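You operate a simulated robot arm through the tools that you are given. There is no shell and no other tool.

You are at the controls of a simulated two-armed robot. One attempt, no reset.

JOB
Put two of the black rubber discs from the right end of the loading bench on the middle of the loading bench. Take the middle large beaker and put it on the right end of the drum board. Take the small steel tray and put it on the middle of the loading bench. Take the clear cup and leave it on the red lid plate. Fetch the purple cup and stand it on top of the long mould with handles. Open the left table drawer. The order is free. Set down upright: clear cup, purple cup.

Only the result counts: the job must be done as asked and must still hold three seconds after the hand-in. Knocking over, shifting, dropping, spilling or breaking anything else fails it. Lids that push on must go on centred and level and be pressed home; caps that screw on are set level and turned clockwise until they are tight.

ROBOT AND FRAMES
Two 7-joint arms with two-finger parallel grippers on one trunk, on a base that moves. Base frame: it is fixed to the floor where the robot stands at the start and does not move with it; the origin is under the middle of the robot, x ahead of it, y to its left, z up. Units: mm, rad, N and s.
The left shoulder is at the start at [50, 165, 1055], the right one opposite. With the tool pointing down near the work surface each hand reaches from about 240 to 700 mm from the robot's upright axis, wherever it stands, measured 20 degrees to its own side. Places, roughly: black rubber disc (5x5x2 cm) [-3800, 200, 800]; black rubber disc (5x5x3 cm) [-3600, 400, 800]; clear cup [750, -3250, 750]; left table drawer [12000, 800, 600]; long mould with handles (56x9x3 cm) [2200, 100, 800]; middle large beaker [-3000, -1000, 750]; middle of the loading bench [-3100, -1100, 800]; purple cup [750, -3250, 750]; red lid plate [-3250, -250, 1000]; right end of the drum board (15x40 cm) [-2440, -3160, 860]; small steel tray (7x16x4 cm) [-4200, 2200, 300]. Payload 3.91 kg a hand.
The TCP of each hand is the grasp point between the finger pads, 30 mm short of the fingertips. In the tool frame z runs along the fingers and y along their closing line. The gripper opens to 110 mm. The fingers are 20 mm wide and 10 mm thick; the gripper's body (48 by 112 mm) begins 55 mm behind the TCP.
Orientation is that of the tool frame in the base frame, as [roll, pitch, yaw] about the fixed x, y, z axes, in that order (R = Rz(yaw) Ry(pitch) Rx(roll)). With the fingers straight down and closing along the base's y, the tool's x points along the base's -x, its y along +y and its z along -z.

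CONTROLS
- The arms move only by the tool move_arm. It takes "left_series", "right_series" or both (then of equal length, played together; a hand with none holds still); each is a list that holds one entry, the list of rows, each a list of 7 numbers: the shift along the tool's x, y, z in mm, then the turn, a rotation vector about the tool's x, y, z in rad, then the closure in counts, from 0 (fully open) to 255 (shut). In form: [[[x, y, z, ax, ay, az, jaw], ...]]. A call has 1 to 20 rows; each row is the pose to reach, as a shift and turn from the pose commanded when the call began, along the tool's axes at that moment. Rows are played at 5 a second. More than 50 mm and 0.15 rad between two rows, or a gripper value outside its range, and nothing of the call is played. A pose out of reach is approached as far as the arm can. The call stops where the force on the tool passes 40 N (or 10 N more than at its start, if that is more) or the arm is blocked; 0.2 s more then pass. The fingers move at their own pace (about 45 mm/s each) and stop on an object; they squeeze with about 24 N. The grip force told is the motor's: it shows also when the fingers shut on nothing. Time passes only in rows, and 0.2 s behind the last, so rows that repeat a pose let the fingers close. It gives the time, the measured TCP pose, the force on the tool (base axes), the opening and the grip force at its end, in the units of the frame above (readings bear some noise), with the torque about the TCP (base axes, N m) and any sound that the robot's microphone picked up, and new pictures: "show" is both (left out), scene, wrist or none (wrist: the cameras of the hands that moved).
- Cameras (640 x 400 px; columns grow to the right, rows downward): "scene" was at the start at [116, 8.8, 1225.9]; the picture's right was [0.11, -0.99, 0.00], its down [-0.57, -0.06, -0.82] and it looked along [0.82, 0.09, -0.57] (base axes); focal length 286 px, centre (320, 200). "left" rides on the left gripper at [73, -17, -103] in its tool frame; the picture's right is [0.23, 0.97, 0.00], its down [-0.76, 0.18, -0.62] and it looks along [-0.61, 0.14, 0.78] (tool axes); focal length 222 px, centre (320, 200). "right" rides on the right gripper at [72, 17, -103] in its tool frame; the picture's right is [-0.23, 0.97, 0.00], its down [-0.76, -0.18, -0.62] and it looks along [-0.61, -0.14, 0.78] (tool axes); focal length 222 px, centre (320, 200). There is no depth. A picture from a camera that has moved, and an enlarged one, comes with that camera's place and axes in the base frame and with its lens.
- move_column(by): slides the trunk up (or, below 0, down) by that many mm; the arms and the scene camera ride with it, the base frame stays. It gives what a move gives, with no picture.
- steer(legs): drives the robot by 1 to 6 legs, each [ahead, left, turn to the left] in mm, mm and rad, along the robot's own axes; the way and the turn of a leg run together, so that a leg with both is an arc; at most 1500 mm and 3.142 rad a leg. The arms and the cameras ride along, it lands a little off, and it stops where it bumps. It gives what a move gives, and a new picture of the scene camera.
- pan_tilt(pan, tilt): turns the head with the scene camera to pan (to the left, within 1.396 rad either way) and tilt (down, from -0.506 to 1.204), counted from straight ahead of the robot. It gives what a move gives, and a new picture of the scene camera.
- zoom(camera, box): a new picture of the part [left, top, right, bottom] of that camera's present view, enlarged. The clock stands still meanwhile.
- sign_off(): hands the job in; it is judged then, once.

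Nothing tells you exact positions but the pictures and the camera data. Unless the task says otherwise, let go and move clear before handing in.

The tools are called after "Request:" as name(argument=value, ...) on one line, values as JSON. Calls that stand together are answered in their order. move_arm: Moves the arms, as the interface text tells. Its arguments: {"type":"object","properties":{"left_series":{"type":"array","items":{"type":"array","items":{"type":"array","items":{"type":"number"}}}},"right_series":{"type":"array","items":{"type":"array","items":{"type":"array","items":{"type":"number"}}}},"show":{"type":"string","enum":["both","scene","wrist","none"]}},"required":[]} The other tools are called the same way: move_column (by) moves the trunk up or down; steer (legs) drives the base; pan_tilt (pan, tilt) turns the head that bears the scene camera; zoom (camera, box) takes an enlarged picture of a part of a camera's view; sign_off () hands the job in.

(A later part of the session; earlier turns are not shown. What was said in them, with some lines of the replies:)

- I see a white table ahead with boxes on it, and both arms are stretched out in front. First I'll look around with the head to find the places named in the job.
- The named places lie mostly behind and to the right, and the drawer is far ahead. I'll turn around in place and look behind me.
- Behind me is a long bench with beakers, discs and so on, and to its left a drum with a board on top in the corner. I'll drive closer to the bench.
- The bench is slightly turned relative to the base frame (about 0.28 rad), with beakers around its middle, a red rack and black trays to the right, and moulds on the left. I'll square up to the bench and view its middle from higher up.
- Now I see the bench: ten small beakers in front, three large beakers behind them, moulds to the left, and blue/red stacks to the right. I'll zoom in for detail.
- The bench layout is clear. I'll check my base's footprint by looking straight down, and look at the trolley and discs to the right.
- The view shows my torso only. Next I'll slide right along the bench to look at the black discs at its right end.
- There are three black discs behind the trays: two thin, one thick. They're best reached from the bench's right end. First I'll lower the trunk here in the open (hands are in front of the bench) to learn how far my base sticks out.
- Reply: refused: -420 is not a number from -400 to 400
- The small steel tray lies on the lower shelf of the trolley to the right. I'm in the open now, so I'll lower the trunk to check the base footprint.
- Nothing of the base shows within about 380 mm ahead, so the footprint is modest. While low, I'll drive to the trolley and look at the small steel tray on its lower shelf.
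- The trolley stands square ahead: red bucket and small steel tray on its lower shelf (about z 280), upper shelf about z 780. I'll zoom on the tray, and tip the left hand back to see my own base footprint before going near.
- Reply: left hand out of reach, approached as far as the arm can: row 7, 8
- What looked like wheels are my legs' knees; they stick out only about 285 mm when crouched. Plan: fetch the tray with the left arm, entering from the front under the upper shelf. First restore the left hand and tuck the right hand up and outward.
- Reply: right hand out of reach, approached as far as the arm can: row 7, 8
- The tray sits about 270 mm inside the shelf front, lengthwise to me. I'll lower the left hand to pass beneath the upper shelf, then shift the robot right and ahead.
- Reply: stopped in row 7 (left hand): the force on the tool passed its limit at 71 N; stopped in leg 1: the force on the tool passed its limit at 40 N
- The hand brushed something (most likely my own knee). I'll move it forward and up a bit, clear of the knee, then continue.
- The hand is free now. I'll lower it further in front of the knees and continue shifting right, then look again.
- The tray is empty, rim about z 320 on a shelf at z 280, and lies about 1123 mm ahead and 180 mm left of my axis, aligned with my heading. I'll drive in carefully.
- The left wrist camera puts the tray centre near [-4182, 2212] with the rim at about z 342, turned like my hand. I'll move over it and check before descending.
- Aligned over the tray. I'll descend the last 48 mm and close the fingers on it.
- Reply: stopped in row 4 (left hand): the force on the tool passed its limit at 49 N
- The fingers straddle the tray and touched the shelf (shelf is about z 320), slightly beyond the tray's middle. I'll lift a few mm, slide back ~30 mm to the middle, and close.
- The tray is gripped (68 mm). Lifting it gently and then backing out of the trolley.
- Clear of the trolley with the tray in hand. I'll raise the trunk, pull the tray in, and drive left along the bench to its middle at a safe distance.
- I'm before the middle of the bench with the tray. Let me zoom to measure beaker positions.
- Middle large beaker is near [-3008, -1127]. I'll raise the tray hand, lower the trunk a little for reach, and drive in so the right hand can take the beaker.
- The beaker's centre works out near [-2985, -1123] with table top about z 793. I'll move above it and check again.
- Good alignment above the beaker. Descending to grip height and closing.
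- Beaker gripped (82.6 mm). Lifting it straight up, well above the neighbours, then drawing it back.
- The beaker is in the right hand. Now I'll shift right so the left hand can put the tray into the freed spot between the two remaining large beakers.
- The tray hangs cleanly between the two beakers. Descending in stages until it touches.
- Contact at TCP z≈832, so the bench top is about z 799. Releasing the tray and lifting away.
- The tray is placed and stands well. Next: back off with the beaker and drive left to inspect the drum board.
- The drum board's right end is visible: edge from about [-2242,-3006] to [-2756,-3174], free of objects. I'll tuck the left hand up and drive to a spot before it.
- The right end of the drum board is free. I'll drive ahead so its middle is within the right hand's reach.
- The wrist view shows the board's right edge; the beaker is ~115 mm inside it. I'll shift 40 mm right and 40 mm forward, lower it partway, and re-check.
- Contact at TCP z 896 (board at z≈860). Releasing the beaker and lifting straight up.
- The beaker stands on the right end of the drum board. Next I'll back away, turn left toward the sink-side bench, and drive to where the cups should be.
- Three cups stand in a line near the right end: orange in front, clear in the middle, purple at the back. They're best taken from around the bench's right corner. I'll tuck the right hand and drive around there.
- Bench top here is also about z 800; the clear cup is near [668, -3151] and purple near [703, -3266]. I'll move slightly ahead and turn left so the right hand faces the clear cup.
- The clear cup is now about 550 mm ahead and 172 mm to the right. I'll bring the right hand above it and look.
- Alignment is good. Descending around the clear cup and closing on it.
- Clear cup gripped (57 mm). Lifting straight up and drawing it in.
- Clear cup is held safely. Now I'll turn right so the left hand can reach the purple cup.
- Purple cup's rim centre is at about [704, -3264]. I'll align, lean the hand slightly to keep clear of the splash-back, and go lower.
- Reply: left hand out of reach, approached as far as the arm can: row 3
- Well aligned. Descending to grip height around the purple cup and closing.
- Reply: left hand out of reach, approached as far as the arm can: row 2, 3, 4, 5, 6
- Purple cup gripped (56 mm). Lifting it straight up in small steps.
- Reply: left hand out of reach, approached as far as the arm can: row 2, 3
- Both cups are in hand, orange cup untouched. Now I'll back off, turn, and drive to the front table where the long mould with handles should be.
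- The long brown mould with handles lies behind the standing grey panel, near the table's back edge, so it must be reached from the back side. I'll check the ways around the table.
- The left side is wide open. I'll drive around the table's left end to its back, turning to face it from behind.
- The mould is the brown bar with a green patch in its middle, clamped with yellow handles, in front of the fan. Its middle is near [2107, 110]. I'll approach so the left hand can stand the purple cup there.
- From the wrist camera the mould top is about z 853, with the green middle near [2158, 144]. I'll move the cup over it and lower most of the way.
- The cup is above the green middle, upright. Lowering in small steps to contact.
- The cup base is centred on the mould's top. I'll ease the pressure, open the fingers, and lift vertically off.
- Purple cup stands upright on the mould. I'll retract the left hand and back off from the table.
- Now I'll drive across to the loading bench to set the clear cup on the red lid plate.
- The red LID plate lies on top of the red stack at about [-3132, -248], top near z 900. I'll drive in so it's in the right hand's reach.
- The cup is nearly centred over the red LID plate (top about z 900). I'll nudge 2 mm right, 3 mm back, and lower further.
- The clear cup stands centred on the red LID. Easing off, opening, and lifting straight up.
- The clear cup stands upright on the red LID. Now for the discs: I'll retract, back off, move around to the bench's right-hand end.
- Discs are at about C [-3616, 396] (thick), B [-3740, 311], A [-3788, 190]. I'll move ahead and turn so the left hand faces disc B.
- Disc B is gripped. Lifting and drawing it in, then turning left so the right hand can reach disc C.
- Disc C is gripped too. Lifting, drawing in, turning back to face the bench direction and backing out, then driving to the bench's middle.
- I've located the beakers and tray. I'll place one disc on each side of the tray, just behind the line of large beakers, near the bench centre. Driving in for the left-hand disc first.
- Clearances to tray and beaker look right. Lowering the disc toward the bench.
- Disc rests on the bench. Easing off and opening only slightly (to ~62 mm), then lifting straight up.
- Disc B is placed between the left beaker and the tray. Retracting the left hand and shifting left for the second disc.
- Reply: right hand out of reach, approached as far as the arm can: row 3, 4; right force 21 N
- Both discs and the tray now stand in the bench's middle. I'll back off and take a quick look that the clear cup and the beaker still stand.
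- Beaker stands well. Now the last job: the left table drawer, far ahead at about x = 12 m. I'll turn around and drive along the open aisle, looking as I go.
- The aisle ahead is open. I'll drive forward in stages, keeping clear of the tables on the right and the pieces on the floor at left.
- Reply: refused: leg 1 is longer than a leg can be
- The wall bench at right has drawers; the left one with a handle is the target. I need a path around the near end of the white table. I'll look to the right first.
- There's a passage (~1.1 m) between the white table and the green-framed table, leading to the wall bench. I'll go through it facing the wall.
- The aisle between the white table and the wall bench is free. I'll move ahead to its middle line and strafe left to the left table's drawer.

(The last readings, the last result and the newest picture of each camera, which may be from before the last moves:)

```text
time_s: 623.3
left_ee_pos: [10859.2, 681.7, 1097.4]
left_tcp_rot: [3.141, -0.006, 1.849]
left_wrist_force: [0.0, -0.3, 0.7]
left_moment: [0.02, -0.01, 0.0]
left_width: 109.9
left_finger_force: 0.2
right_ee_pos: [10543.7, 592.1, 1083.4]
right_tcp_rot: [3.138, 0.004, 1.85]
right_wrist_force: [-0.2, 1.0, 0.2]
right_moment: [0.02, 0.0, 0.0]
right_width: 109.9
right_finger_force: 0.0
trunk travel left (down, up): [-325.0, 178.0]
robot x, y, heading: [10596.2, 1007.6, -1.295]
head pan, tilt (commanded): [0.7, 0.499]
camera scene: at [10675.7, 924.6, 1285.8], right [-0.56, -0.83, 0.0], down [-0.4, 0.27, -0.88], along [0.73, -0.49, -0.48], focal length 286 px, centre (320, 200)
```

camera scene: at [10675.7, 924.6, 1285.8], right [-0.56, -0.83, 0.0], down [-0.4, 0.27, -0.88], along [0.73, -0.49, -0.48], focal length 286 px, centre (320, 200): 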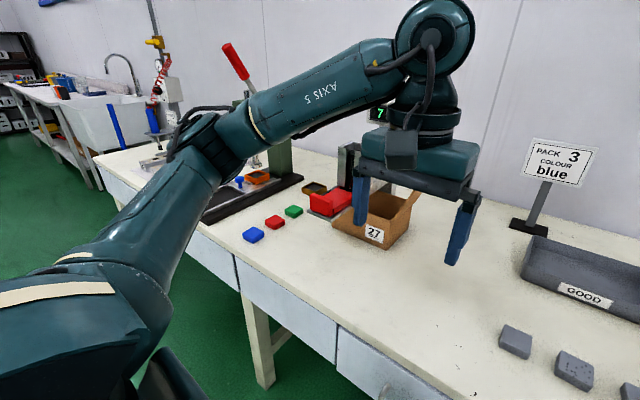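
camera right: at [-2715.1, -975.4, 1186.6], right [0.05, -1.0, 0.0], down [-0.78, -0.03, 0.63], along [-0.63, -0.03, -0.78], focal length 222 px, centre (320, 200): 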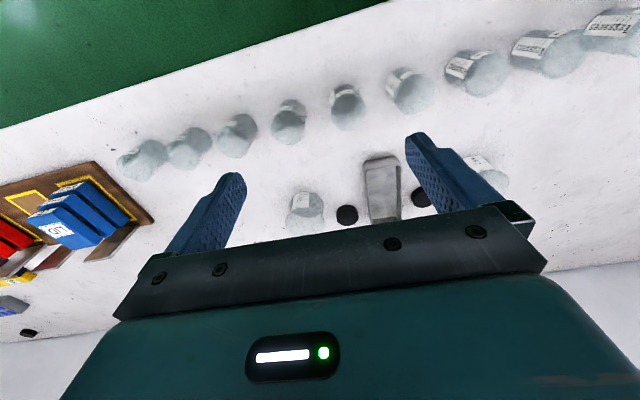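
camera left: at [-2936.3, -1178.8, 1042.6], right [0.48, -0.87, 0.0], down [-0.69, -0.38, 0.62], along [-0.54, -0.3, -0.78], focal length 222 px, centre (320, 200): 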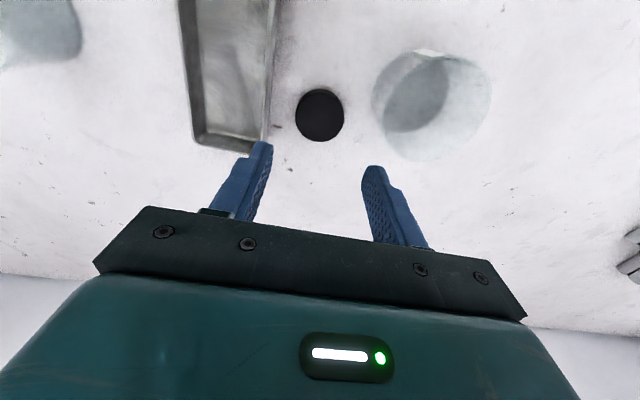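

I'm close to the bench's front edge with hands just in front of it. I'll back off a little, square up, and strafe further left.

Request:
steer(legs=[[-130, 0, 0], [0, 0, 0.035], [0, 1100, 0]])

Request:
pan_tilt(pan=0.0, tilt=0.6)

```text
time_s: 634.5
left_ee_pos: [11878.6, 1151.9, 1097.3]
left_tcp_rot: [-3.142, -0.006, 1.882]
left_wrist_force: [0.4, 0.5, 0.3]
left_moment: [0.0, 0.02, -0.03]
left_width: 109.8
left_finger_force: 0.0
right_ee_pos: [11566.7, 1053.1, 1082.3]
right_tcp_rot: [3.138, 0.006, 1.881]
right_wrist_force: [-0.7, 0.5, 0.3]
right_moment: [-0.03, 0.03, 0.02]
right_width: 109.8
right_finger_force: 0.0
trunk travel left (down, up): [-325.0, 178.0]
robot x, y, heading: [11606.1, 1463.5, -1.259]
head pan, tilt (commanded): [0.7, 0.499]
camera scene: at [11687.1, 1389.0, 1285.8], right [-0.53, -0.85, 0.0], down [-0.41, 0.25, -0.88], along [0.74, -0.47, -0.48], focal length 286 px, centre (320, 200)
```

scene: 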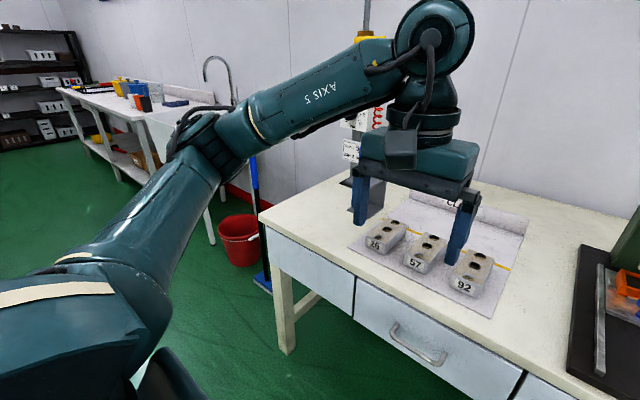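

```text
time_s: 635.5
left_ee_pos: [11879.1, 1151.7, 1097.7]
left_tcp_rot: [-3.14, -0.006, 1.883]
left_wrist_force: [-0.5, 0.2, 0.5]
left_moment: [0.0, -0.01, 0.01]
left_width: 109.7
left_finger_force: 0.0
right_ee_pos: [11565.7, 1052.2, 1082.8]
right_tcp_rot: [3.136, 0.007, 1.883]
right_wrist_force: [0.8, 0.5, -0.2]
right_moment: [-0.03, -0.02, 0.0]
right_width: 109.8
right_finger_force: 0.0
trunk travel left (down, up): [-325.0, 178.0]
robot x, y, heading: [11600.8, 1464.0, -1.259]
head pan, tilt (commanded): [0.0, 0.6]
camera scene: at [11637.1, 1353.2, 1276.7], right [-0.95, -0.31, 0.0], down [-0.17, 0.54, -0.83], along [0.25, -0.79, -0.56], focal length 286 px, centre (320, 200)
```

scene: 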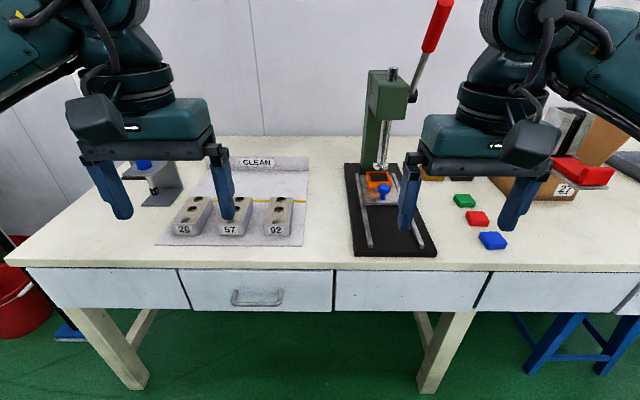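

The left table's drawer with its bar handle is right ahead. Zooming in to measure it.

Request:
zoom(camera="scene", box=[170, 240, 350, 352])

```text
3.56 times, centred on (260, 296) of scene
camera zoom: at [11637.1, 1353.2, 1276.7], right [-0.95, -0.31, 0.0], down [-0.17, 0.54, -0.83], along [0.25, -0.79, -0.56], focal length 1015 px, centre (533, -141)
```

zoom: 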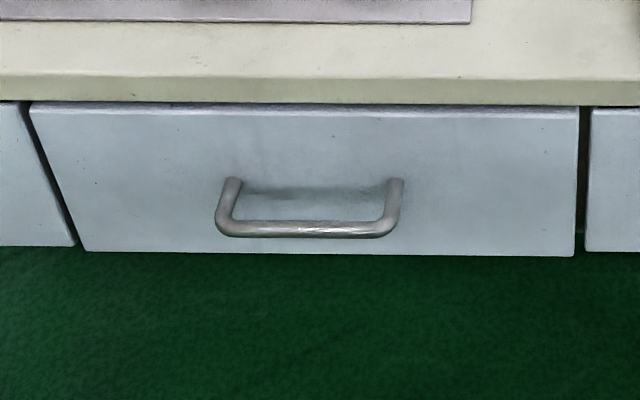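

The handle is a U-bar at about 537 mm ahead, 150 mm left, z≈692, standing off ~37 mm. I'll grip it from the front with the fingers closing vertically, so first I turn the left hand 90° in free space.

Request:
move_arm(left_series=[[[-10, 0, 0, 0, 0, 0.145, 0], [-20, 0, 0, 0, 0, 0.29, 0], [-30, 0, 0, 0, 0, 0.435, 0], [-40, 0, 0, 0, 0, 0.58, 0], [-50, 0, 0, 0, 0, 0.725, 0], [-60, 0, 0, 0, 0, 0.87, 0], [-70, 0, 0, 0, 0, 1.015, 0], [-80, 0, 0, 0, 0, 1.16, 0], [-90, 0, 0, 0, 0, 1.305, 0], [-100, 0, 0, 0, 0, 1.45, 0], [-110, 0, 0, 0, 0, 1.571, 0]]], show="scene")

```text
time_s: 637.9
left_ee_pos: [11773.8, 1182.6, 1075.3]
left_tcp_rot: [-3.14, -0.001, 0.32]
left_wrist_force: [-0.6, 0.6, -0.3]
left_moment: [-0.01, 0.02, 0.04]
left_width: 109.8
left_finger_force: 0.0
left hand out of reach, approached as far as the arm can: row 7, 8, 9, 10, 11
right_ee_pos: [11566.4, 1052.3, 1082.9]
right_tcp_rot: [3.139, 0.005, 1.882]
right_wrist_force: [0.4, 0.0, -0.6]
right_moment: [0.02, -0.03, -0.04]
right_width: 110.2
right_finger_force: 0.1
trunk travel left (down, up): [-325.0, 178.0]
robot x, y, heading: [11601.5, 1467.8, -1.256]
head pan, tilt (commanded): [0.0, 0.6]
camera scene: at [11636.8, 1353.2, 1276.7], right [-0.95, -0.31, 0.0], down [-0.17, 0.54, -0.83], along [0.25, -0.79, -0.56], focal length 286 px, centre (320, 200)
```

scene: 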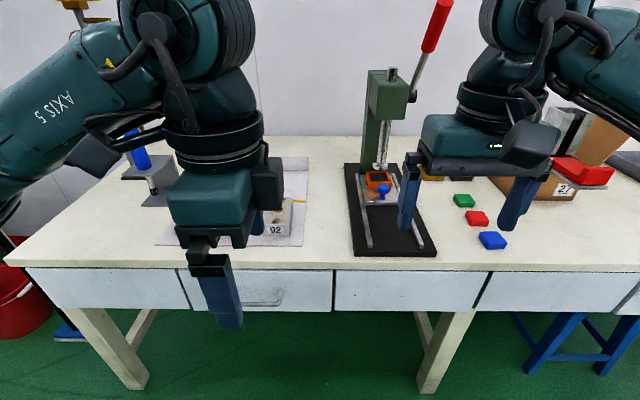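

Request:
move_arm(left_series=[[[0, 15, 0, -0.14, 0, 0, 0], [0, 30, 0, -0.28, 0, 0, 0], [0, 45, 0, -0.42, 0, 0, 0], [0, 60, 0, -0.56, 0, 0, 0], [0, 75, 0, -0.7, 0, 0, 0], [0, 90, 0, -0.84, 0, 0, 0], [0, 105, 0, -0.98, 0, 0, 0], [0, 120, 0, -1.12, 0, 0, 0], [0, 130, 0, -1.26, 0, 0, 0]]], show="both")

```text
time_s: 639.9
left_ee_pos: [11818.9, 1060.8, 1074.2]
left_tcp_rot: [1.885, 0.0, 0.31]
left_wrist_force: [0.4, -0.2, -0.3]
left_moment: [-0.02, 0.02, 0.03]
left_width: 109.9
left_finger_force: 0.0
left hand out of reach, approached as far as the arm can: row 1, 2, 3, 4
right_ee_pos: [11565.2, 1052.5, 1082.2]
right_tcp_rot: [3.138, 0.006, 1.883]
right_wrist_force: [-0.3, 1.0, -0.3]
right_moment: [0.01, 0.0, -0.01]
right_width: 110.0
right_finger_force: 0.1
trunk travel left (down, up): [-325.0, 178.0]
robot x, y, heading: [11601.8, 1465.1, -1.259]
head pan, tilt (commanded): [0.0, 0.6]
camera scene: at [11637.0, 1353.1, 1276.7], right [-0.95, -0.31, 0.0], down [-0.17, 0.54, -0.82], along [0.25, -0.79, -0.57], focal length 286 px, centre (320, 200)
camera left: at [11855.2, 1181.4, 1091.2], right [0.31, -0.22, 0.93], down [-0.89, 0.28, 0.36], along [-0.34, -0.94, -0.11], focal length 222 px, centre (320, 200)
```

scene: 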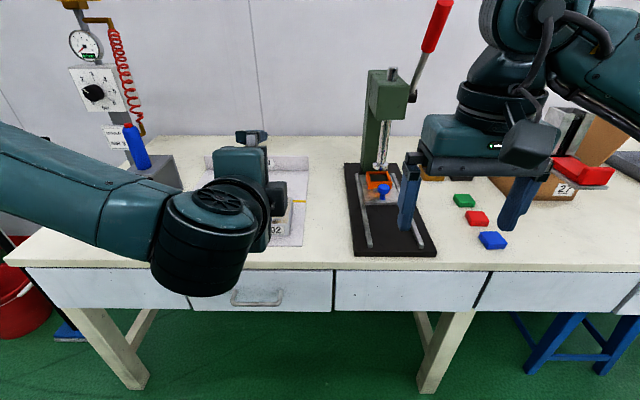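
left: 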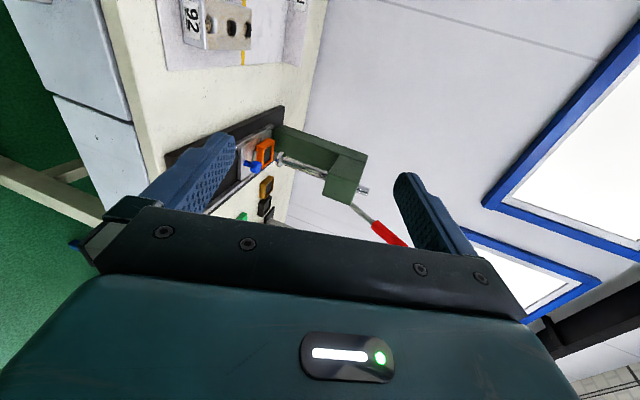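

The hand now points forward with fingers closing vertically. I'll lower the trunk so the hand comes down in front of the drawer.

Request:
move_column(by=-300)

Request:
pan_tilt(pan=0.2, tilt=0.5)

Request:
zoom(camera="left", box=[0, 0, 640, 400])

```text
time_s: 642.9
left_ee_pos: [11819.5, 1061.5, 775.7]
left_tcp_rot: [1.888, 0.002, 0.309]
left_wrist_force: [-0.4, 0.4, 0.3]
left_moment: [0.04, -0.01, -0.01]
left_width: 110.2
left_finger_force: 0.1
right_ee_pos: [11567.1, 1052.5, 782.8]
right_tcp_rot: [3.139, 0.006, 1.88]
right_wrist_force: [-0.3, 0.0, 0.0]
right_moment: [0.01, 0.01, 0.03]
right_width: 110.0
right_finger_force: 0.0
trunk travel left (down, up): [-25.0, 478.0]
robot x, y, heading: [11604.6, 1465.2, -1.26]
head pan, tilt (commanded): [0.0, 0.6]
```

```text
time_s: 643.7
left_ee_pos: [11819.0, 1062.5, 774.8]
left_tcp_rot: [1.887, 0.0, 0.31]
left_wrist_force: [0.6, -0.3, 0.2]
left_moment: [0.03, 0.01, 0.02]
left_width: 110.2
left_finger_force: 0.1
right_ee_pos: [11566.0, 1051.7, 781.8]
right_tcp_rot: [3.138, 0.006, 1.881]
right_wrist_force: [-0.7, 0.6, 0.6]
right_moment: [0.0, 0.06, -0.04]
right_width: 109.9
right_finger_force: 0.0
trunk travel left (down, up): [-25.0, 478.0]
robot x, y, heading: [11601.3, 1468.5, -1.261]
head pan, tilt (commanded): [0.201, 0.499]
camera scene: at [11654.5, 1358.0, 985.7], right [-0.87, -0.49, 0.0], down [-0.23, 0.42, -0.88], along [0.43, -0.77, -0.48], focal length 286 px, centre (320, 200)
```

scene: 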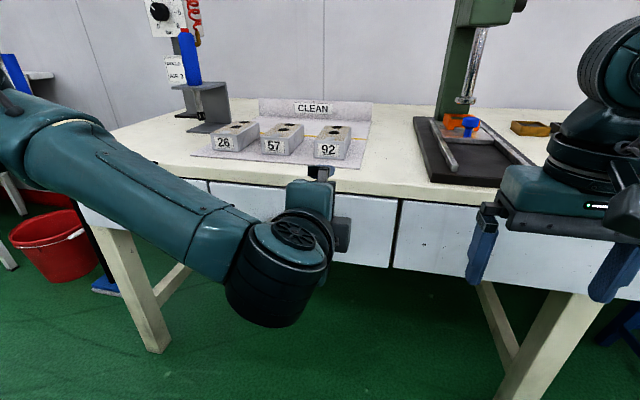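

```text
1.00 times, centred on (320, 200) of left (not enlarged: the box is as wide or as high as the picture)
camera zoom: at [11855.2, 1181.6, 791.6], right [0.31, -0.22, 0.93], down [-0.89, 0.28, 0.36], along [-0.34, -0.94, -0.11], focal length 222 px, centre (320, 200)
```

zoom: 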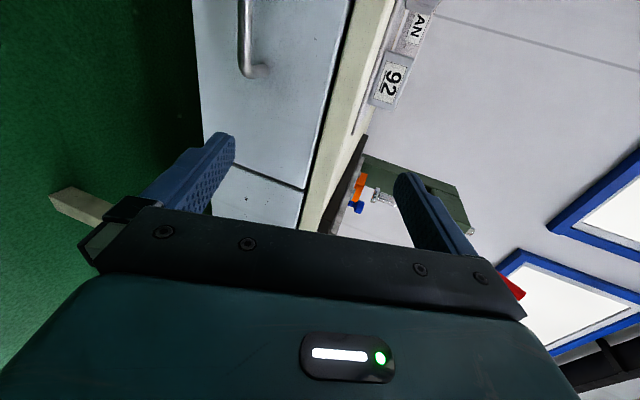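

Request:
move_arm(left_series=[[[19, -26, 8.6, 0, 0, 0, 0], [38, -53, 17.2, 0, 0, 0, 0], [57, -79, 25.8, 0, 0, 0, 0]]], show="both")

```text
time_s: 644.5
left_ee_pos: [11873.7, 1078.6, 693.9]
left_tcp_rot: [1.884, 0.0, 0.309]
left_wrist_force: [0.4, 0.5, 0.1]
left_moment: [-0.01, 0.0, 0.04]
left_width: 109.9
left_finger_force: 0.1
right_ee_pos: [11566.5, 1052.0, 782.8]
right_tcp_rot: [3.138, 0.003, 1.881]
right_wrist_force: [-0.3, -0.4, -0.1]
right_moment: [0.02, -0.03, -0.02]
right_width: 109.9
right_finger_force: 0.2
trunk travel left (down, up): [-25.0, 478.0]
robot x, y, heading: [11603.5, 1465.6, -1.255]
head pan, tilt (commanded): [0.201, 0.499]
camera scene: at [11654.4, 1358.0, 985.8], right [-0.87, -0.49, 0.0], down [-0.23, 0.42, -0.88], along [0.43, -0.77, -0.48], focal length 286 px, centre (320, 200)
camera left: at [11909.2, 1199.1, 708.8], right [0.31, -0.22, 0.93], down [-0.89, 0.28, 0.36], along [-0.34, -0.94, -0.11], focal length 222 px, centre (320, 200)
```

scene: 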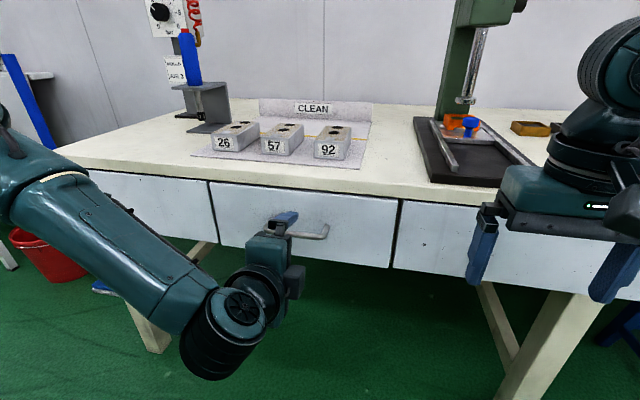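
left: 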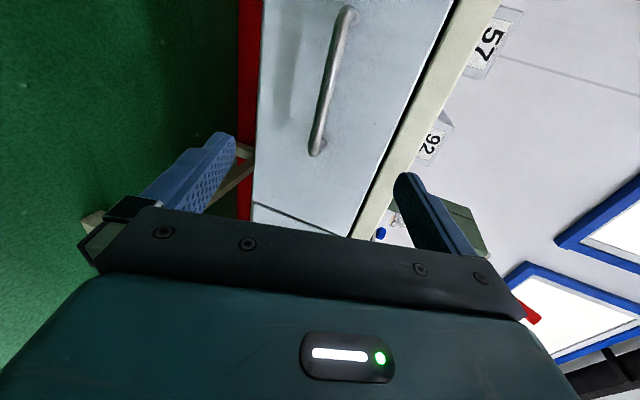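

The handle lies just ahead along the hand's axis. I'll narrow the opening to ~50 mm, shift slightly left, and advance halfway, then re-check.

Request:
move_arm(left_series=[[[11, 0, 10, 0, 0, 0, 139], [22, 0, 20, 0, 0, 0, 139], [22, 0, 35, 0, 0, 0, 139], [22, 0, 50, 0, 0, 0, 139], [22, 0, 50, 0, 0, 0, 139]]], show="both")

```text
time_s: 645.7
left_ee_pos: [11902.2, 1037.5, 683.9]
left_tcp_rot: [1.891, 0.0, 0.316]
left_wrist_force: [0.0, 0.1, 0.4]
left_moment: [-0.02, -0.01, -0.01]
left_width: 50.3
left_finger_force: 0.2
left hand out of reach, approached as far as the arm can: row 2, 3, 4, 5
right_ee_pos: [11566.6, 1052.7, 782.3]
right_tcp_rot: [3.138, 0.005, 1.881]
right_wrist_force: [0.6, -0.8, 0.4]
right_moment: [0.01, 0.0, -0.03]
right_width: 109.7
right_finger_force: 0.1
trunk travel left (down, up): [-25.0, 478.0]
robot x, y, heading: [11600.3, 1467.4, -1.261]
head pan, tilt (commanded): [0.201, 0.499]
camera scene: at [11654.5, 1358.0, 985.8], right [-0.87, -0.49, 0.0], down [-0.23, 0.42, -0.88], along [0.43, -0.77, -0.48], focal length 286 px, centre (320, 200)
camera left: at [11937.7, 1158.5, 699.6], right [0.31, -0.22, 0.92], down [-0.89, 0.27, 0.36], along [-0.33, -0.94, -0.11], focal length 222 px, centre (320, 200)
```

scene: 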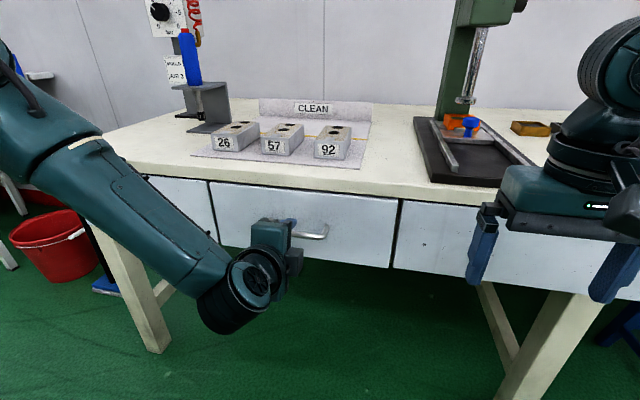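
left: 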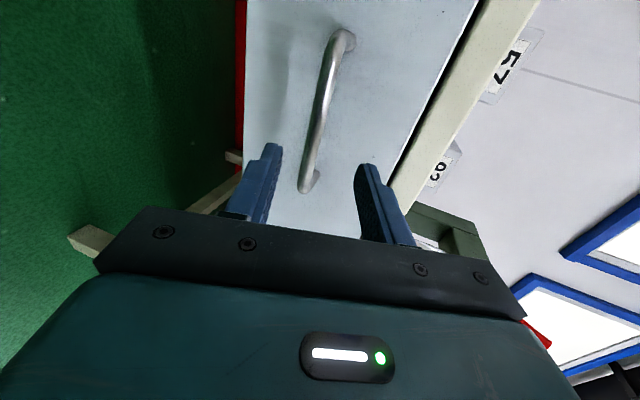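

Request:
steer(legs=[[35, 0, 0]])

Request:
move_arm(left_series=[[[0, -9, 3, 0, 0, 0, 139], [0, -18, 6, 0, 0, 0, 139]]], show="both")

```text
time_s: 646.5
left_ee_pos: [11912.5, 1006.9, 683.3]
left_tcp_rot: [1.891, -0.001, 0.315]
left_wrist_force: [-0.3, 0.5, -0.1]
left_moment: [0.01, -0.01, -0.05]
left_width: 49.9
left_finger_force: 0.1
right_ee_pos: [11576.9, 1021.1, 783.0]
right_tcp_rot: [3.139, 0.006, 1.882]
right_wrist_force: [0.3, -0.2, 0.7]
right_moment: [0.0, 0.04, 0.02]
right_width: 110.3
right_finger_force: 0.0
trunk travel left (down, up): [-25.0, 478.0]
robot x, y, heading: [11611.5, 1431.2, -1.257]
head pan, tilt (commanded): [0.201, 0.499]
camera scene: at [11665.0, 1325.6, 985.8], right [-0.87, -0.49, 0.0], down [-0.23, 0.42, -0.88], along [0.43, -0.77, -0.48], focal length 286 px, centre (320, 200)
```

scene: 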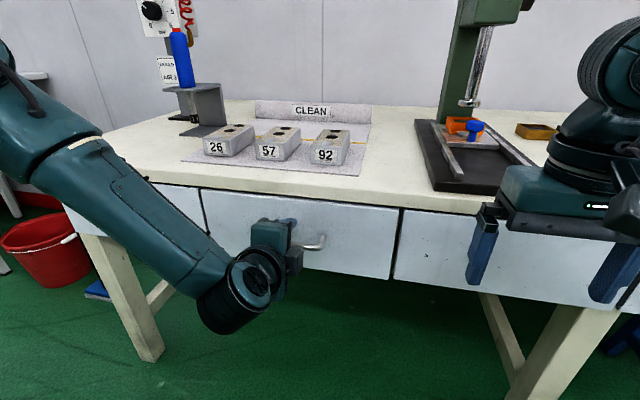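

```text
time_s: 647.1
left_ee_pos: [11904.6, 1003.9, 669.3]
left_tcp_rot: [1.894, -0.003, 0.322]
left_wrist_force: [0.3, 0.5, -0.8]
left_moment: [-0.02, -0.02, 0.0]
left_width: 50.0
left_finger_force: 0.0
left hand out of reach, approached as far as the arm can: row 1, 2
right_ee_pos: [11577.9, 1020.1, 783.1]
right_tcp_rot: [3.138, 0.005, 1.884]
right_wrist_force: [0.4, -0.1, 0.0]
right_moment: [0.03, -0.01, 0.0]
right_width: 109.8
right_finger_force: 0.0
trunk travel left (down, up): [-25.0, 478.0]
robot x, y, heading: [11618.0, 1432.7, -1.256]
head pan, tilt (commanded): [0.201, 0.499]
camera scene: at [11665.0, 1325.6, 985.8], right [-0.87, -0.49, 0.0], down [-0.23, 0.42, -0.88], along [0.43, -0.77, -0.48], focal length 286 px, centre (320, 200)
camera left: at [11940.4, 1125.0, 686.5], right [0.31, -0.22, 0.92], down [-0.89, 0.27, 0.36], along [-0.33, -0.94, -0.12], focal length 222 px, centre (320, 200)
```

scene: 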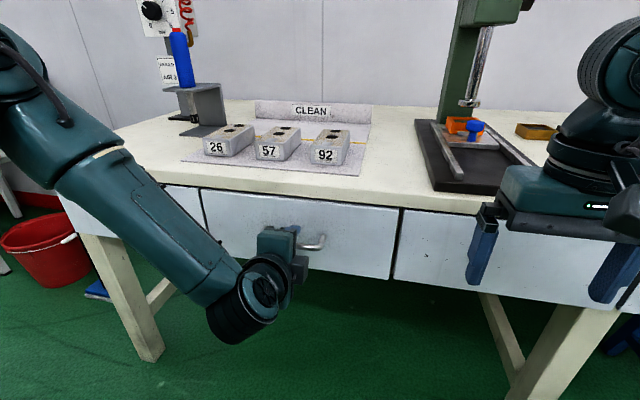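
left: 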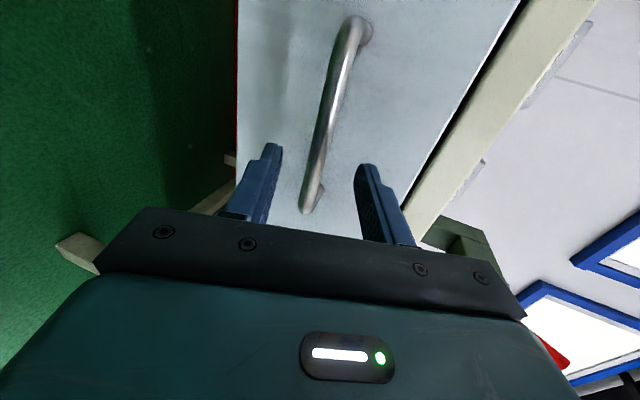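

The bar is now between the fingers, right at the tips. I'll creep ahead 18 mm with the base and close.

Request:
steer(legs=[[18, 0, 0]])

Request:
zoom(camera="left", box=[200, 0, 520, 250])

```text
time_s: 647.9
left_ee_pos: [11911.7, 987.1, 669.4]
left_tcp_rot: [1.894, -0.003, 0.318]
left_wrist_force: [0.2, 0.6, -0.5]
left_moment: [-0.03, 0.0, 0.01]
left_width: 50.0
left_finger_force: 0.2
right_ee_pos: [11581.8, 1002.7, 783.3]
right_tcp_rot: [3.138, 0.005, 1.88]
right_wrist_force: [0.3, -0.1, -0.1]
right_moment: [0.04, 0.0, -0.03]
right_width: 110.0
right_finger_force: 0.1
trunk travel left (down, up): [-25.0, 478.0]
robot x, y, heading: [11617.6, 1418.3, -1.26]
head pan, tilt (commanded): [0.201, 0.499]
camera scene: at [11670.4, 1308.8, 985.8], right [-0.87, -0.49, 0.0], down [-0.23, 0.42, -0.88], along [0.43, -0.77, -0.48], focal length 286 px, centre (320, 200)
```

scene: 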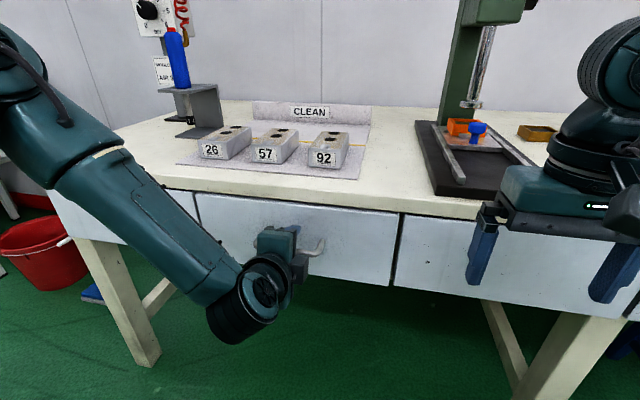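

```text
1.60 times, centred on (360, 125) of left
camera zoom: at [11945.7, 1108.1, 686.6], right [0.31, -0.22, 0.92], down [-0.89, 0.27, 0.36], along [-0.33, -0.94, -0.12], focal length 355 px, centre (256, 320)
```

zoom: 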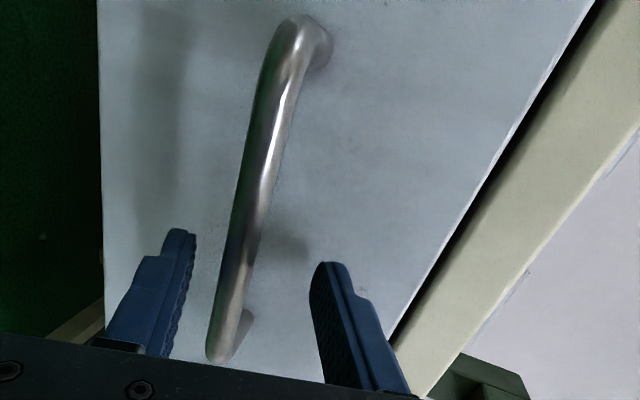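

Request:
move_arm(left_series=[[[0, -4, 0, 0, 0, 0, 139], [0, -4, 0, 0, 0, 0, 180], [0, -4, 0, 0, 0, 0, 255], [0, -4, 0, 0, 0, 0, 255], [0, -4, 0, 0, 0, 0, 255], [0, -4, 0, 0, 0, 0, 255]]], show="both")

```text
time_s: 649.3
left_ee_pos: [11908.3, 989.2, 661.8]
left_tcp_rot: [1.908, -0.004, 0.321]
left_wrist_force: [-6.5, 9.3, -27.7]
left_moment: [0.43, -0.11, 0.81]
left_width: 11.6
left_finger_force: 44.8
right_ee_pos: [11582.6, 1003.6, 781.7]
right_tcp_rot: [3.137, 0.004, 1.882]
right_wrist_force: [-1.2, -0.1, 0.3]
right_moment: [0.0, -0.01, 0.01]
right_width: 110.0
right_finger_force: 0.0
trunk travel left (down, up): [-25.0, 478.0]
robot x, y, heading: [11621.7, 1418.9, -1.26]
head pan, tilt (commanded): [0.201, 0.499]
camera scene: at [11671.0, 1307.9, 985.3], right [-0.87, -0.49, 0.0], down [-0.24, 0.42, -0.88], along [0.43, -0.76, -0.48], focal length 286 px, centre (320, 200)
camera left: at [11944.7, 1110.2, 680.8], right [0.31, -0.24, 0.92], down [-0.89, 0.26, 0.37], along [-0.33, -0.94, -0.13], focal length 222 px, centre (320, 200)
```

scene: 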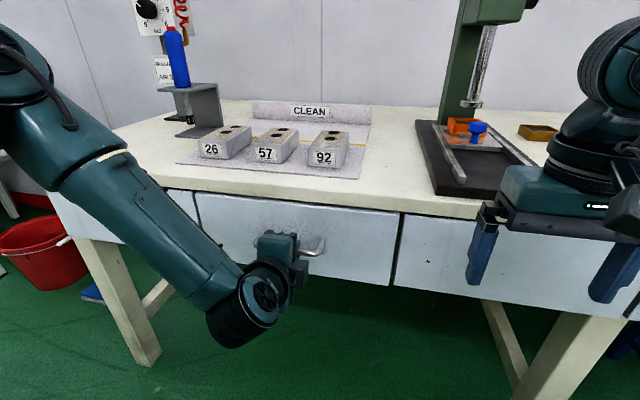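
left: 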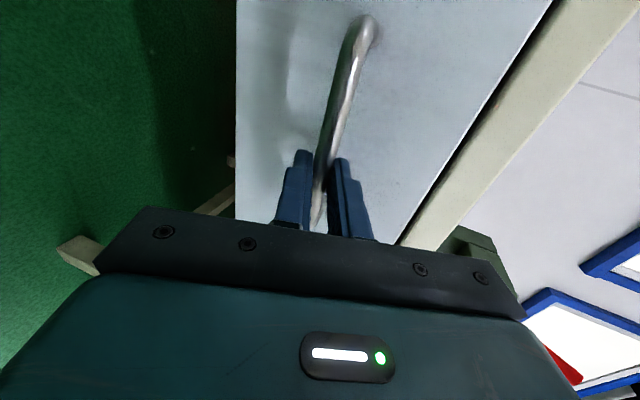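

The bar is gripped (11.6 mm). I'll ease the vertical strain a little, then pull by driving slowly backward.

Request:
move_arm(left_series=[[[0, -3, 0, 0, 0, 0, 255], [0, -5, 0, 0, 0, 0, 255]]], show="none")

Request:
steer(legs=[[-60, 0, 0]])

```text
time_s: 649.9
left_ee_pos: [11910.1, 989.8, 660.9]
left_tcp_rot: [1.899, -0.004, 0.328]
left_wrist_force: [8.4, 17.4, -14.0]
left_moment: [0.18, 0.3, -0.97]
left_width: 12.0
left_finger_force: 44.6
left hand out of reach, approached as far as the arm can: row 2
right_ee_pos: [11583.5, 1004.0, 782.5]
right_tcp_rot: [3.139, 0.005, 1.883]
right_wrist_force: [-0.6, -0.1, -0.1]
right_moment: [-0.01, 0.02, 0.01]
right_width: 110.0
right_finger_force: 0.1
trunk travel left (down, up): [-25.0, 478.0]
robot x, y, heading: [11622.0, 1415.7, -1.259]
head pan, tilt (commanded): [0.201, 0.499]
```

```text
time_s: 650.9
left_ee_pos: [11890.9, 1045.2, 661.5]
left_tcp_rot: [1.898, -0.006, 0.329]
left_wrist_force: [16.3, 5.3, -7.6]
left_moment: [0.15, -0.11, 0.27]
left_width: 11.6
left_finger_force: 44.9
right_ee_pos: [11565.4, 1059.6, 782.6]
right_tcp_rot: [3.14, 0.005, 1.884]
right_wrist_force: [-0.8, -0.9, -0.1]
right_moment: [0.02, -0.04, 0.04]
right_width: 109.7
right_finger_force: 0.0
trunk travel left (down, up): [-25.0, 478.0]
robot x, y, heading: [11599.5, 1472.2, -1.256]
head pan, tilt (commanded): [0.201, 0.499]
camera scene: at [11653.1, 1365.6, 985.8], right [-0.87, -0.49, 0.0], down [-0.24, 0.42, -0.88], along [0.43, -0.77, -0.48], focal length 286 px, centre (320, 200)
```

scene: 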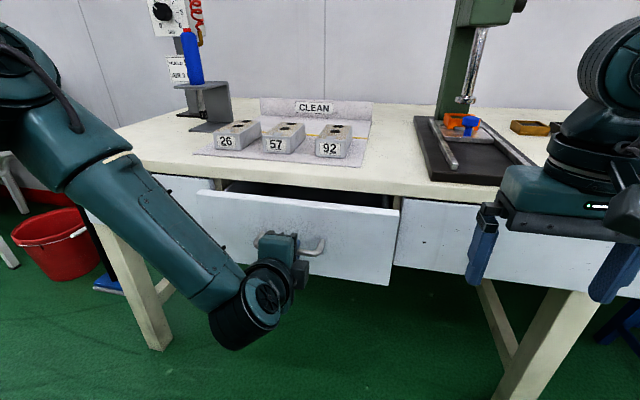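

The drawer is coming out. Continuing to pull in steps.

Request:
steer(legs=[[-100, 0, 0]])

Request:
steer(legs=[[-100, 0, 0]])

```text
time_s: 652.0
left_ee_pos: [11861.6, 1141.6, 661.6]
left_tcp_rot: [1.898, -0.008, 0.335]
left_wrist_force: [12.9, 4.5, -1.9]
left_moment: [0.04, -0.04, -0.21]
left_width: 11.4
left_finger_force: 44.5
right_ee_pos: [11534.0, 1156.8, 783.0]
right_tcp_rot: [3.14, 0.005, 1.883]
right_wrist_force: [-0.1, -0.2, 0.8]
right_moment: [0.01, 0.02, 0.0]
right_width: 110.0
right_finger_force: 0.1
trunk travel left (down, up): [-25.0, 478.0]
robot x, y, heading: [11565.5, 1571.7, -1.26]
head pan, tilt (commanded): [0.201, 0.499]
camera scene: at [11622.0, 1461.6, 985.7], right [-0.87, -0.49, 0.0], down [-0.24, 0.42, -0.88], along [0.43, -0.77, -0.48], focal length 286 px, centre (320, 200)
```

scene: 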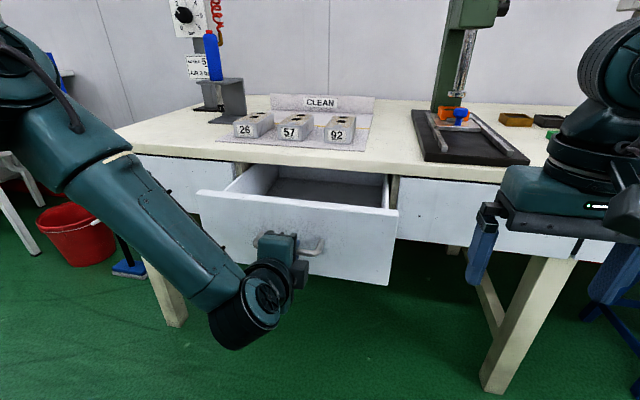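

```text
time_s: 653.1
left_ee_pos: [11833.8, 1233.5, 661.1]
left_tcp_rot: [1.896, -0.007, 0.337]
left_wrist_force: [9.7, 3.9, -0.9]
left_moment: [-0.01, 0.04, -0.35]
left_width: 11.6
left_finger_force: 45.2
right_ee_pos: [11505.2, 1248.0, 782.3]
right_tcp_rot: [3.14, 0.005, 1.884]
right_wrist_force: [0.1, 0.5, -0.2]
right_moment: [0.01, -0.01, 0.03]
right_width: 109.9
right_finger_force: 0.1
trunk travel left (down, up): [-25.0, 478.0]
robot x, y, heading: [11539.9, 1659.9, -1.259]
head pan, tilt (commanded): [0.201, 0.499]
camera scene: at [11592.2, 1553.7, 985.8], right [-0.87, -0.49, 0.0], down [-0.24, 0.42, -0.88], along [0.43, -0.76, -0.48], focal length 286 px, centre (320, 200)
```

scene: 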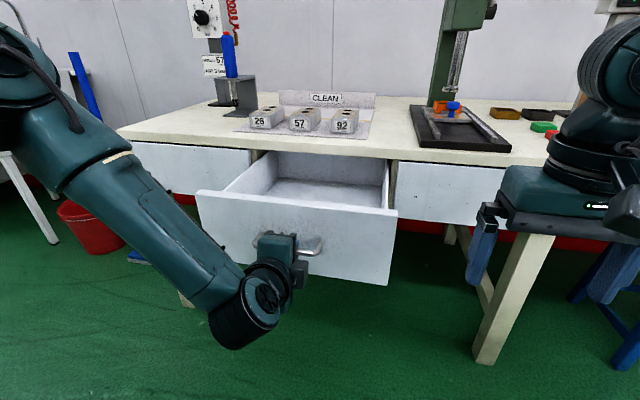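

The drawer is about 255 mm out. Let me check the clearance behind me before pulling any more.

Request:
pan_tilt(pan=1.39, tilt=0.7)

Request:
pan_tilt(pan=0.25, tilt=0.6)

Request:
zoom(camera="scene", box=[160, 100, 400, 250])

```text
time_s: 654.5
left_ee_pos: [11833.6, 1235.3, 662.5]
left_tcp_rot: [1.897, -0.009, 0.339]
left_wrist_force: [2.0, 1.5, -0.3]
left_moment: [-0.02, 0.1, -0.35]
left_width: 11.6
left_finger_force: 45.1
right_ee_pos: [11504.6, 1248.0, 782.9]
right_tcp_rot: [3.137, 0.004, 1.884]
right_wrist_force: [0.8, -0.9, 1.0]
right_moment: [0.0, -0.01, 0.0]
right_width: 109.9
right_finger_force: 0.1
trunk travel left (down, up): [-25.0, 478.0]
robot x, y, heading: [11536.5, 1663.7, -1.259]
head pan, tilt (commanded): [1.389, 0.7]
camera scene: at [11631.5, 1643.9, 968.0], right [0.13, -0.99, 0.0], down [-0.64, -0.08, -0.76], along [0.76, 0.1, -0.64], focal length 286 px, centre (320, 200)
```

scene: 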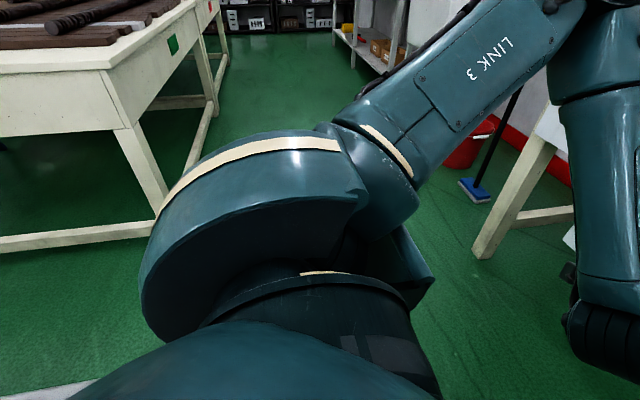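

```text
time_s: 655.9
left_ee_pos: [11832.9, 1235.4, 661.5]
left_tcp_rot: [1.899, -0.008, 0.339]
left_wrist_force: [3.4, 1.7, -0.8]
left_moment: [0.08, -0.12, 0.21]
left_width: 11.8
left_finger_force: 44.8
right_ee_pos: [11505.3, 1248.8, 782.6]
right_tcp_rot: [3.137, 0.004, 1.884]
right_wrist_force: [0.2, -0.5, 1.8]
right_moment: [-0.01, -0.03, 0.01]
right_width: 110.1
right_finger_force: 0.1
trunk travel left (down, up): [-25.0, 478.0]
robot x, y, heading: [11536.2, 1663.7, -1.256]
head pan, tilt (commanded): [0.25, 0.6]
camera scene: at [11594.4, 1558.1, 976.7], right [-0.85, -0.53, 0.0], down [-0.3, 0.48, -0.82], along [0.44, -0.7, -0.57], focal length 286 px, centre (320, 200)
```

scene: 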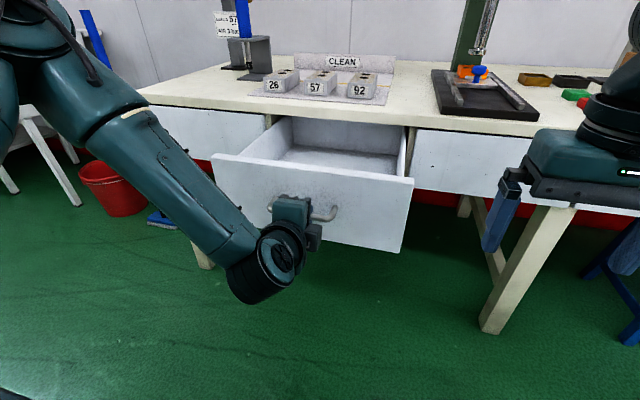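

```text
2.67 times, centred on (280, 175) of scene
camera zoom: at [11594.4, 1558.1, 976.7], right [-0.85, -0.53, 0.0], down [-0.3, 0.48, -0.82], along [0.44, -0.7, -0.57], focal length 761 px, centre (427, 267)
```

zoom: 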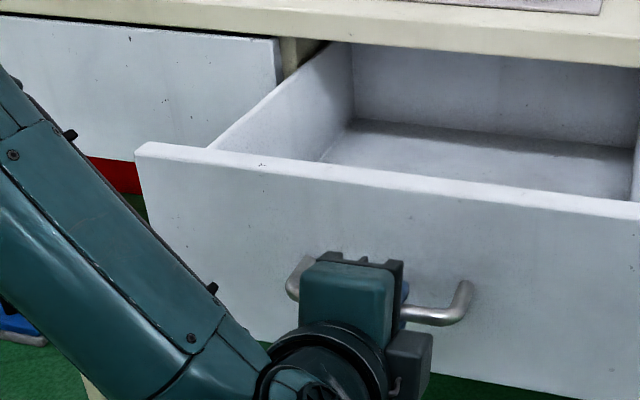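

Request:
move_arm(left_series=[[[0, -3, -9.5, 0, 0, 0, 255], [0, -6.5, -19, 0, 0, 0, 255], [0, -9.7, -28.5, 0, 0, 0, 255], [0, -13, -38, 0, 0, 0, 255], [0, -16, -47.5, 0, 0, 0, 255]]], show="scene")

```text
time_s: 657.1
left_ee_pos: [11818.4, 1279.1, 662.1]
left_tcp_rot: [1.889, -0.008, 0.345]
left_wrist_force: [21.7, -24.7, 2.2]
left_moment: [-0.02, -0.62, -0.03]
left_width: 11.7
left_finger_force: 44.9
right_ee_pos: [11505.0, 1246.5, 781.9]
right_tcp_rot: [3.139, 0.004, 1.883]
right_wrist_force: [0.2, -0.1, 0.4]
right_moment: [-0.07, 0.0, 0.01]
right_width: 109.9
right_finger_force: 0.2
trunk travel left (down, up): [-25.0, 478.0]
robot x, y, heading: [11538.1, 1659.8, -1.26]
head pan, tilt (commanded): [0.25, 0.6]
camera scene: at [11595.1, 1556.6, 976.5], right [-0.85, -0.53, 0.0], down [-0.3, 0.48, -0.82], along [0.44, -0.7, -0.57], focal length 286 px, centre (320, 200)
```

scene: 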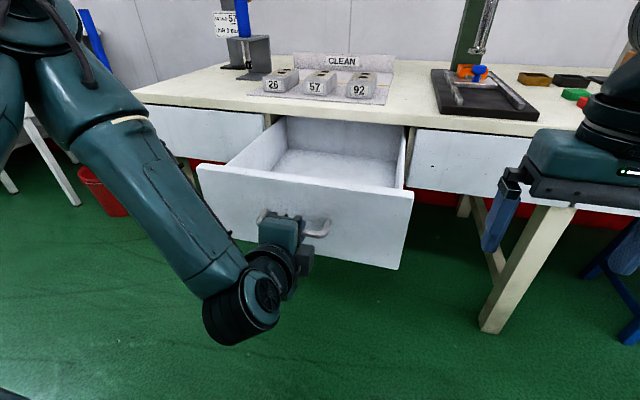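

The drawer has come to about its full travel (~300 mm). Easing the tension, opening the fingers and backing the hand away.

Request:
move_arm(left_series=[[[0, 1, 3, 0, 0, 0, 255], [0, 1, 3, 0, 0, 0, 150], [0, 1, 3, 0, 0, 0, 130], [0, 1, 3, 0, 0, 0, 130], [0, 1, -10, 0, 0, 0, 130], [0, 1, -30, 0, 0, 0, 130], [0, 1, -50, 0, 0, 0, 130]]], show="both")

```text
time_s: 658.7
left_ee_pos: [11796.3, 1302.8, 671.6]
left_tcp_rot: [1.897, -0.009, 0.34]
left_wrist_force: [-0.3, -0.3, -0.7]
left_moment: [0.0, -0.02, 0.01]
left_width: 53.7
left_finger_force: 0.1
left hand out of reach, approached as far as the arm can: row 6, 7
right_ee_pos: [11503.8, 1248.1, 781.5]
right_tcp_rot: [3.138, 0.007, 1.883]
right_wrist_force: [0.0, -0.4, -0.2]
right_moment: [0.0, 0.01, -0.03]
right_width: 110.2
right_finger_force: 0.1
trunk travel left (down, up): [-25.0, 478.0]
robot x, y, heading: [11540.0, 1664.8, -1.263]
head pan, tilt (commanded): [0.25, 0.6]
camera scene: at [11594.2, 1558.0, 976.7], right [-0.85, -0.53, 0.0], down [-0.3, 0.48, -0.83], along [0.44, -0.7, -0.56], focal length 286 px, centre (320, 200)
camera left: at [11829.3, 1423.4, 689.5], right [0.31, -0.22, 0.92], down [-0.9, 0.25, 0.36], along [-0.31, -0.94, -0.12], focal length 222 px, centre (320, 200)
```

scene: 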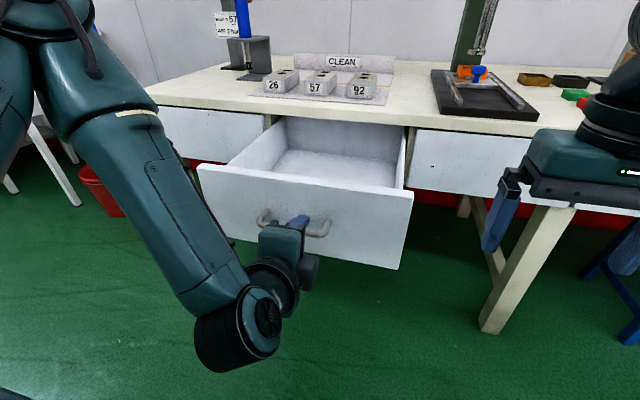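
left: 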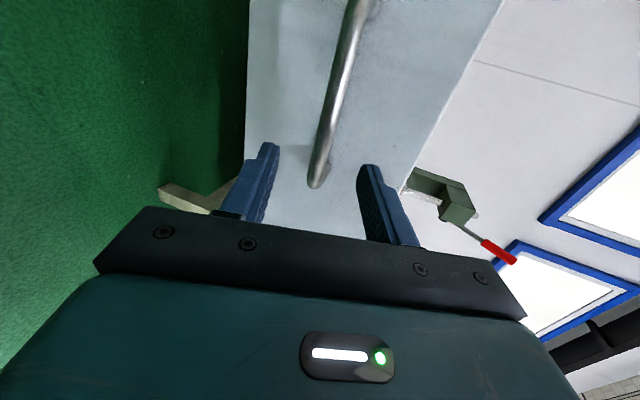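

Request:
steer(legs=[[-60, 0, 0]])

Request:
pan_tilt(pan=0.2, tilt=0.5)

```text
time_s: 659.7
left_ee_pos: [11778.0, 1359.1, 672.2]
left_tcp_rot: [1.898, -0.009, 0.338]
left_wrist_force: [0.3, 0.9, 0.1]
left_moment: [-0.01, -0.02, -0.05]
left_width: 53.7
left_finger_force: 0.1
right_ee_pos: [11484.9, 1306.8, 782.6]
right_tcp_rot: [3.137, 0.006, 1.883]
right_wrist_force: [-1.1, 0.5, -0.6]
right_moment: [0.01, -0.01, -0.01]
right_width: 110.0
right_finger_force: 0.1
trunk travel left (down, up): [-25.0, 478.0]
robot x, y, heading: [11520.2, 1717.9, -1.259]
head pan, tilt (commanded): [0.25, 0.6]
camera scene: at [11575.7, 1615.3, 976.7], right [-0.85, -0.53, 0.0], down [-0.3, 0.48, -0.82], along [0.44, -0.7, -0.57], focal length 286 px, centre (320, 200)
```

scene: 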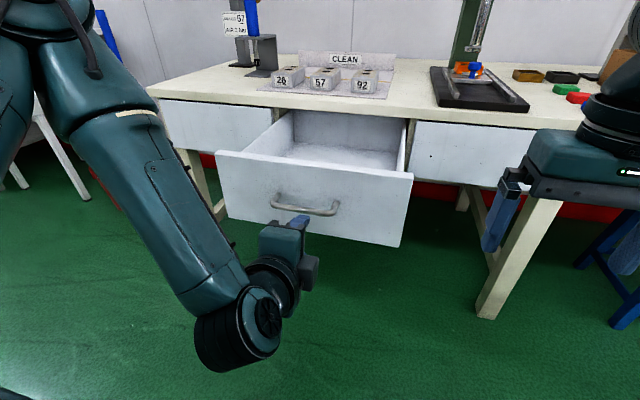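

```text
time_s: 660.3
left_ee_pos: [11777.5, 1358.9, 672.3]
left_tcp_rot: [1.898, -0.008, 0.339]
left_wrist_force: [-0.3, 0.6, 1.0]
left_moment: [0.01, -0.06, -0.02]
left_width: 54.1
left_finger_force: 0.1
right_ee_pos: [11486.5, 1306.1, 782.3]
right_tcp_rot: [3.138, 0.005, 1.882]
right_wrist_force: [0.0, -0.6, -0.2]
right_moment: [0.01, 0.01, -0.01]
right_width: 109.9
right_finger_force: 0.0
trunk travel left (down, up): [-25.0, 478.0]
robot x, y, heading: [11519.5, 1719.8, -1.258]
head pan, tilt (commanded): [0.201, 0.499]
camera scene: at [11573.3, 1610.9, 985.7], right [-0.87, -0.49, 0.0], down [-0.24, 0.42, -0.88], along [0.43, -0.76, -0.48], focal length 286 px, centre (320, 200)
```

scene: 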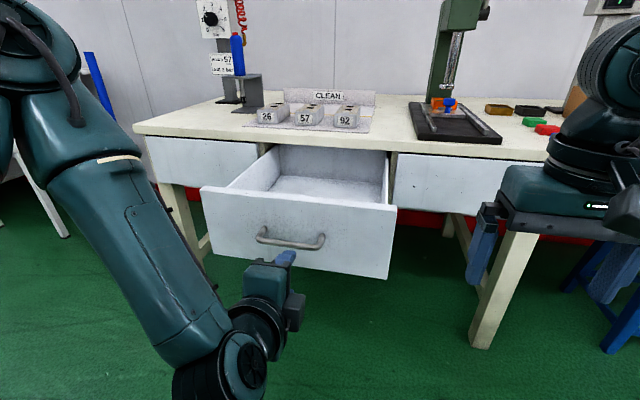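

The drawer stands open by about 300 mm and both hands are clear. The discs, tray, beaker and both cups were all standing as asked when I last saw them, so I'm handing in the job.

Request:
sign_off()

```text
The job is handed in.
```

The job is handed in, and every item on the list was done. I checked each placement by camera after letting go, but I did not go back to re-check everything at the very end.

- **Black rubber discs:** two discs, one thin and one thick, are on the middle of the loading bench, one on each side of the steel tray.
- **Middle large beaker:** it stands on the right end of the drum board, roughly 70 mm in from the edge. It was still upright when I looked back before leaving the bench.
- **Small steel tray:** it lies on the middle of the loading bench, in the gap the beaker left.
- **Clear cup:** it stands upright in the middle of the red lid plate.
- **Purple cup:** it stands upright on the middle of the long mould with handles.
- **Left table drawer:** it is pulled out about 300 mm, which felt like its full travel. It stayed open after I let go.

Two unplanned contacts happened along the way. My left hand touched what was most likely my own knee, and its fingertips pressed briefly on the trolley's lower shelf while I was picking up the tray. I saw nothing else knocked over, shifted or spilled.
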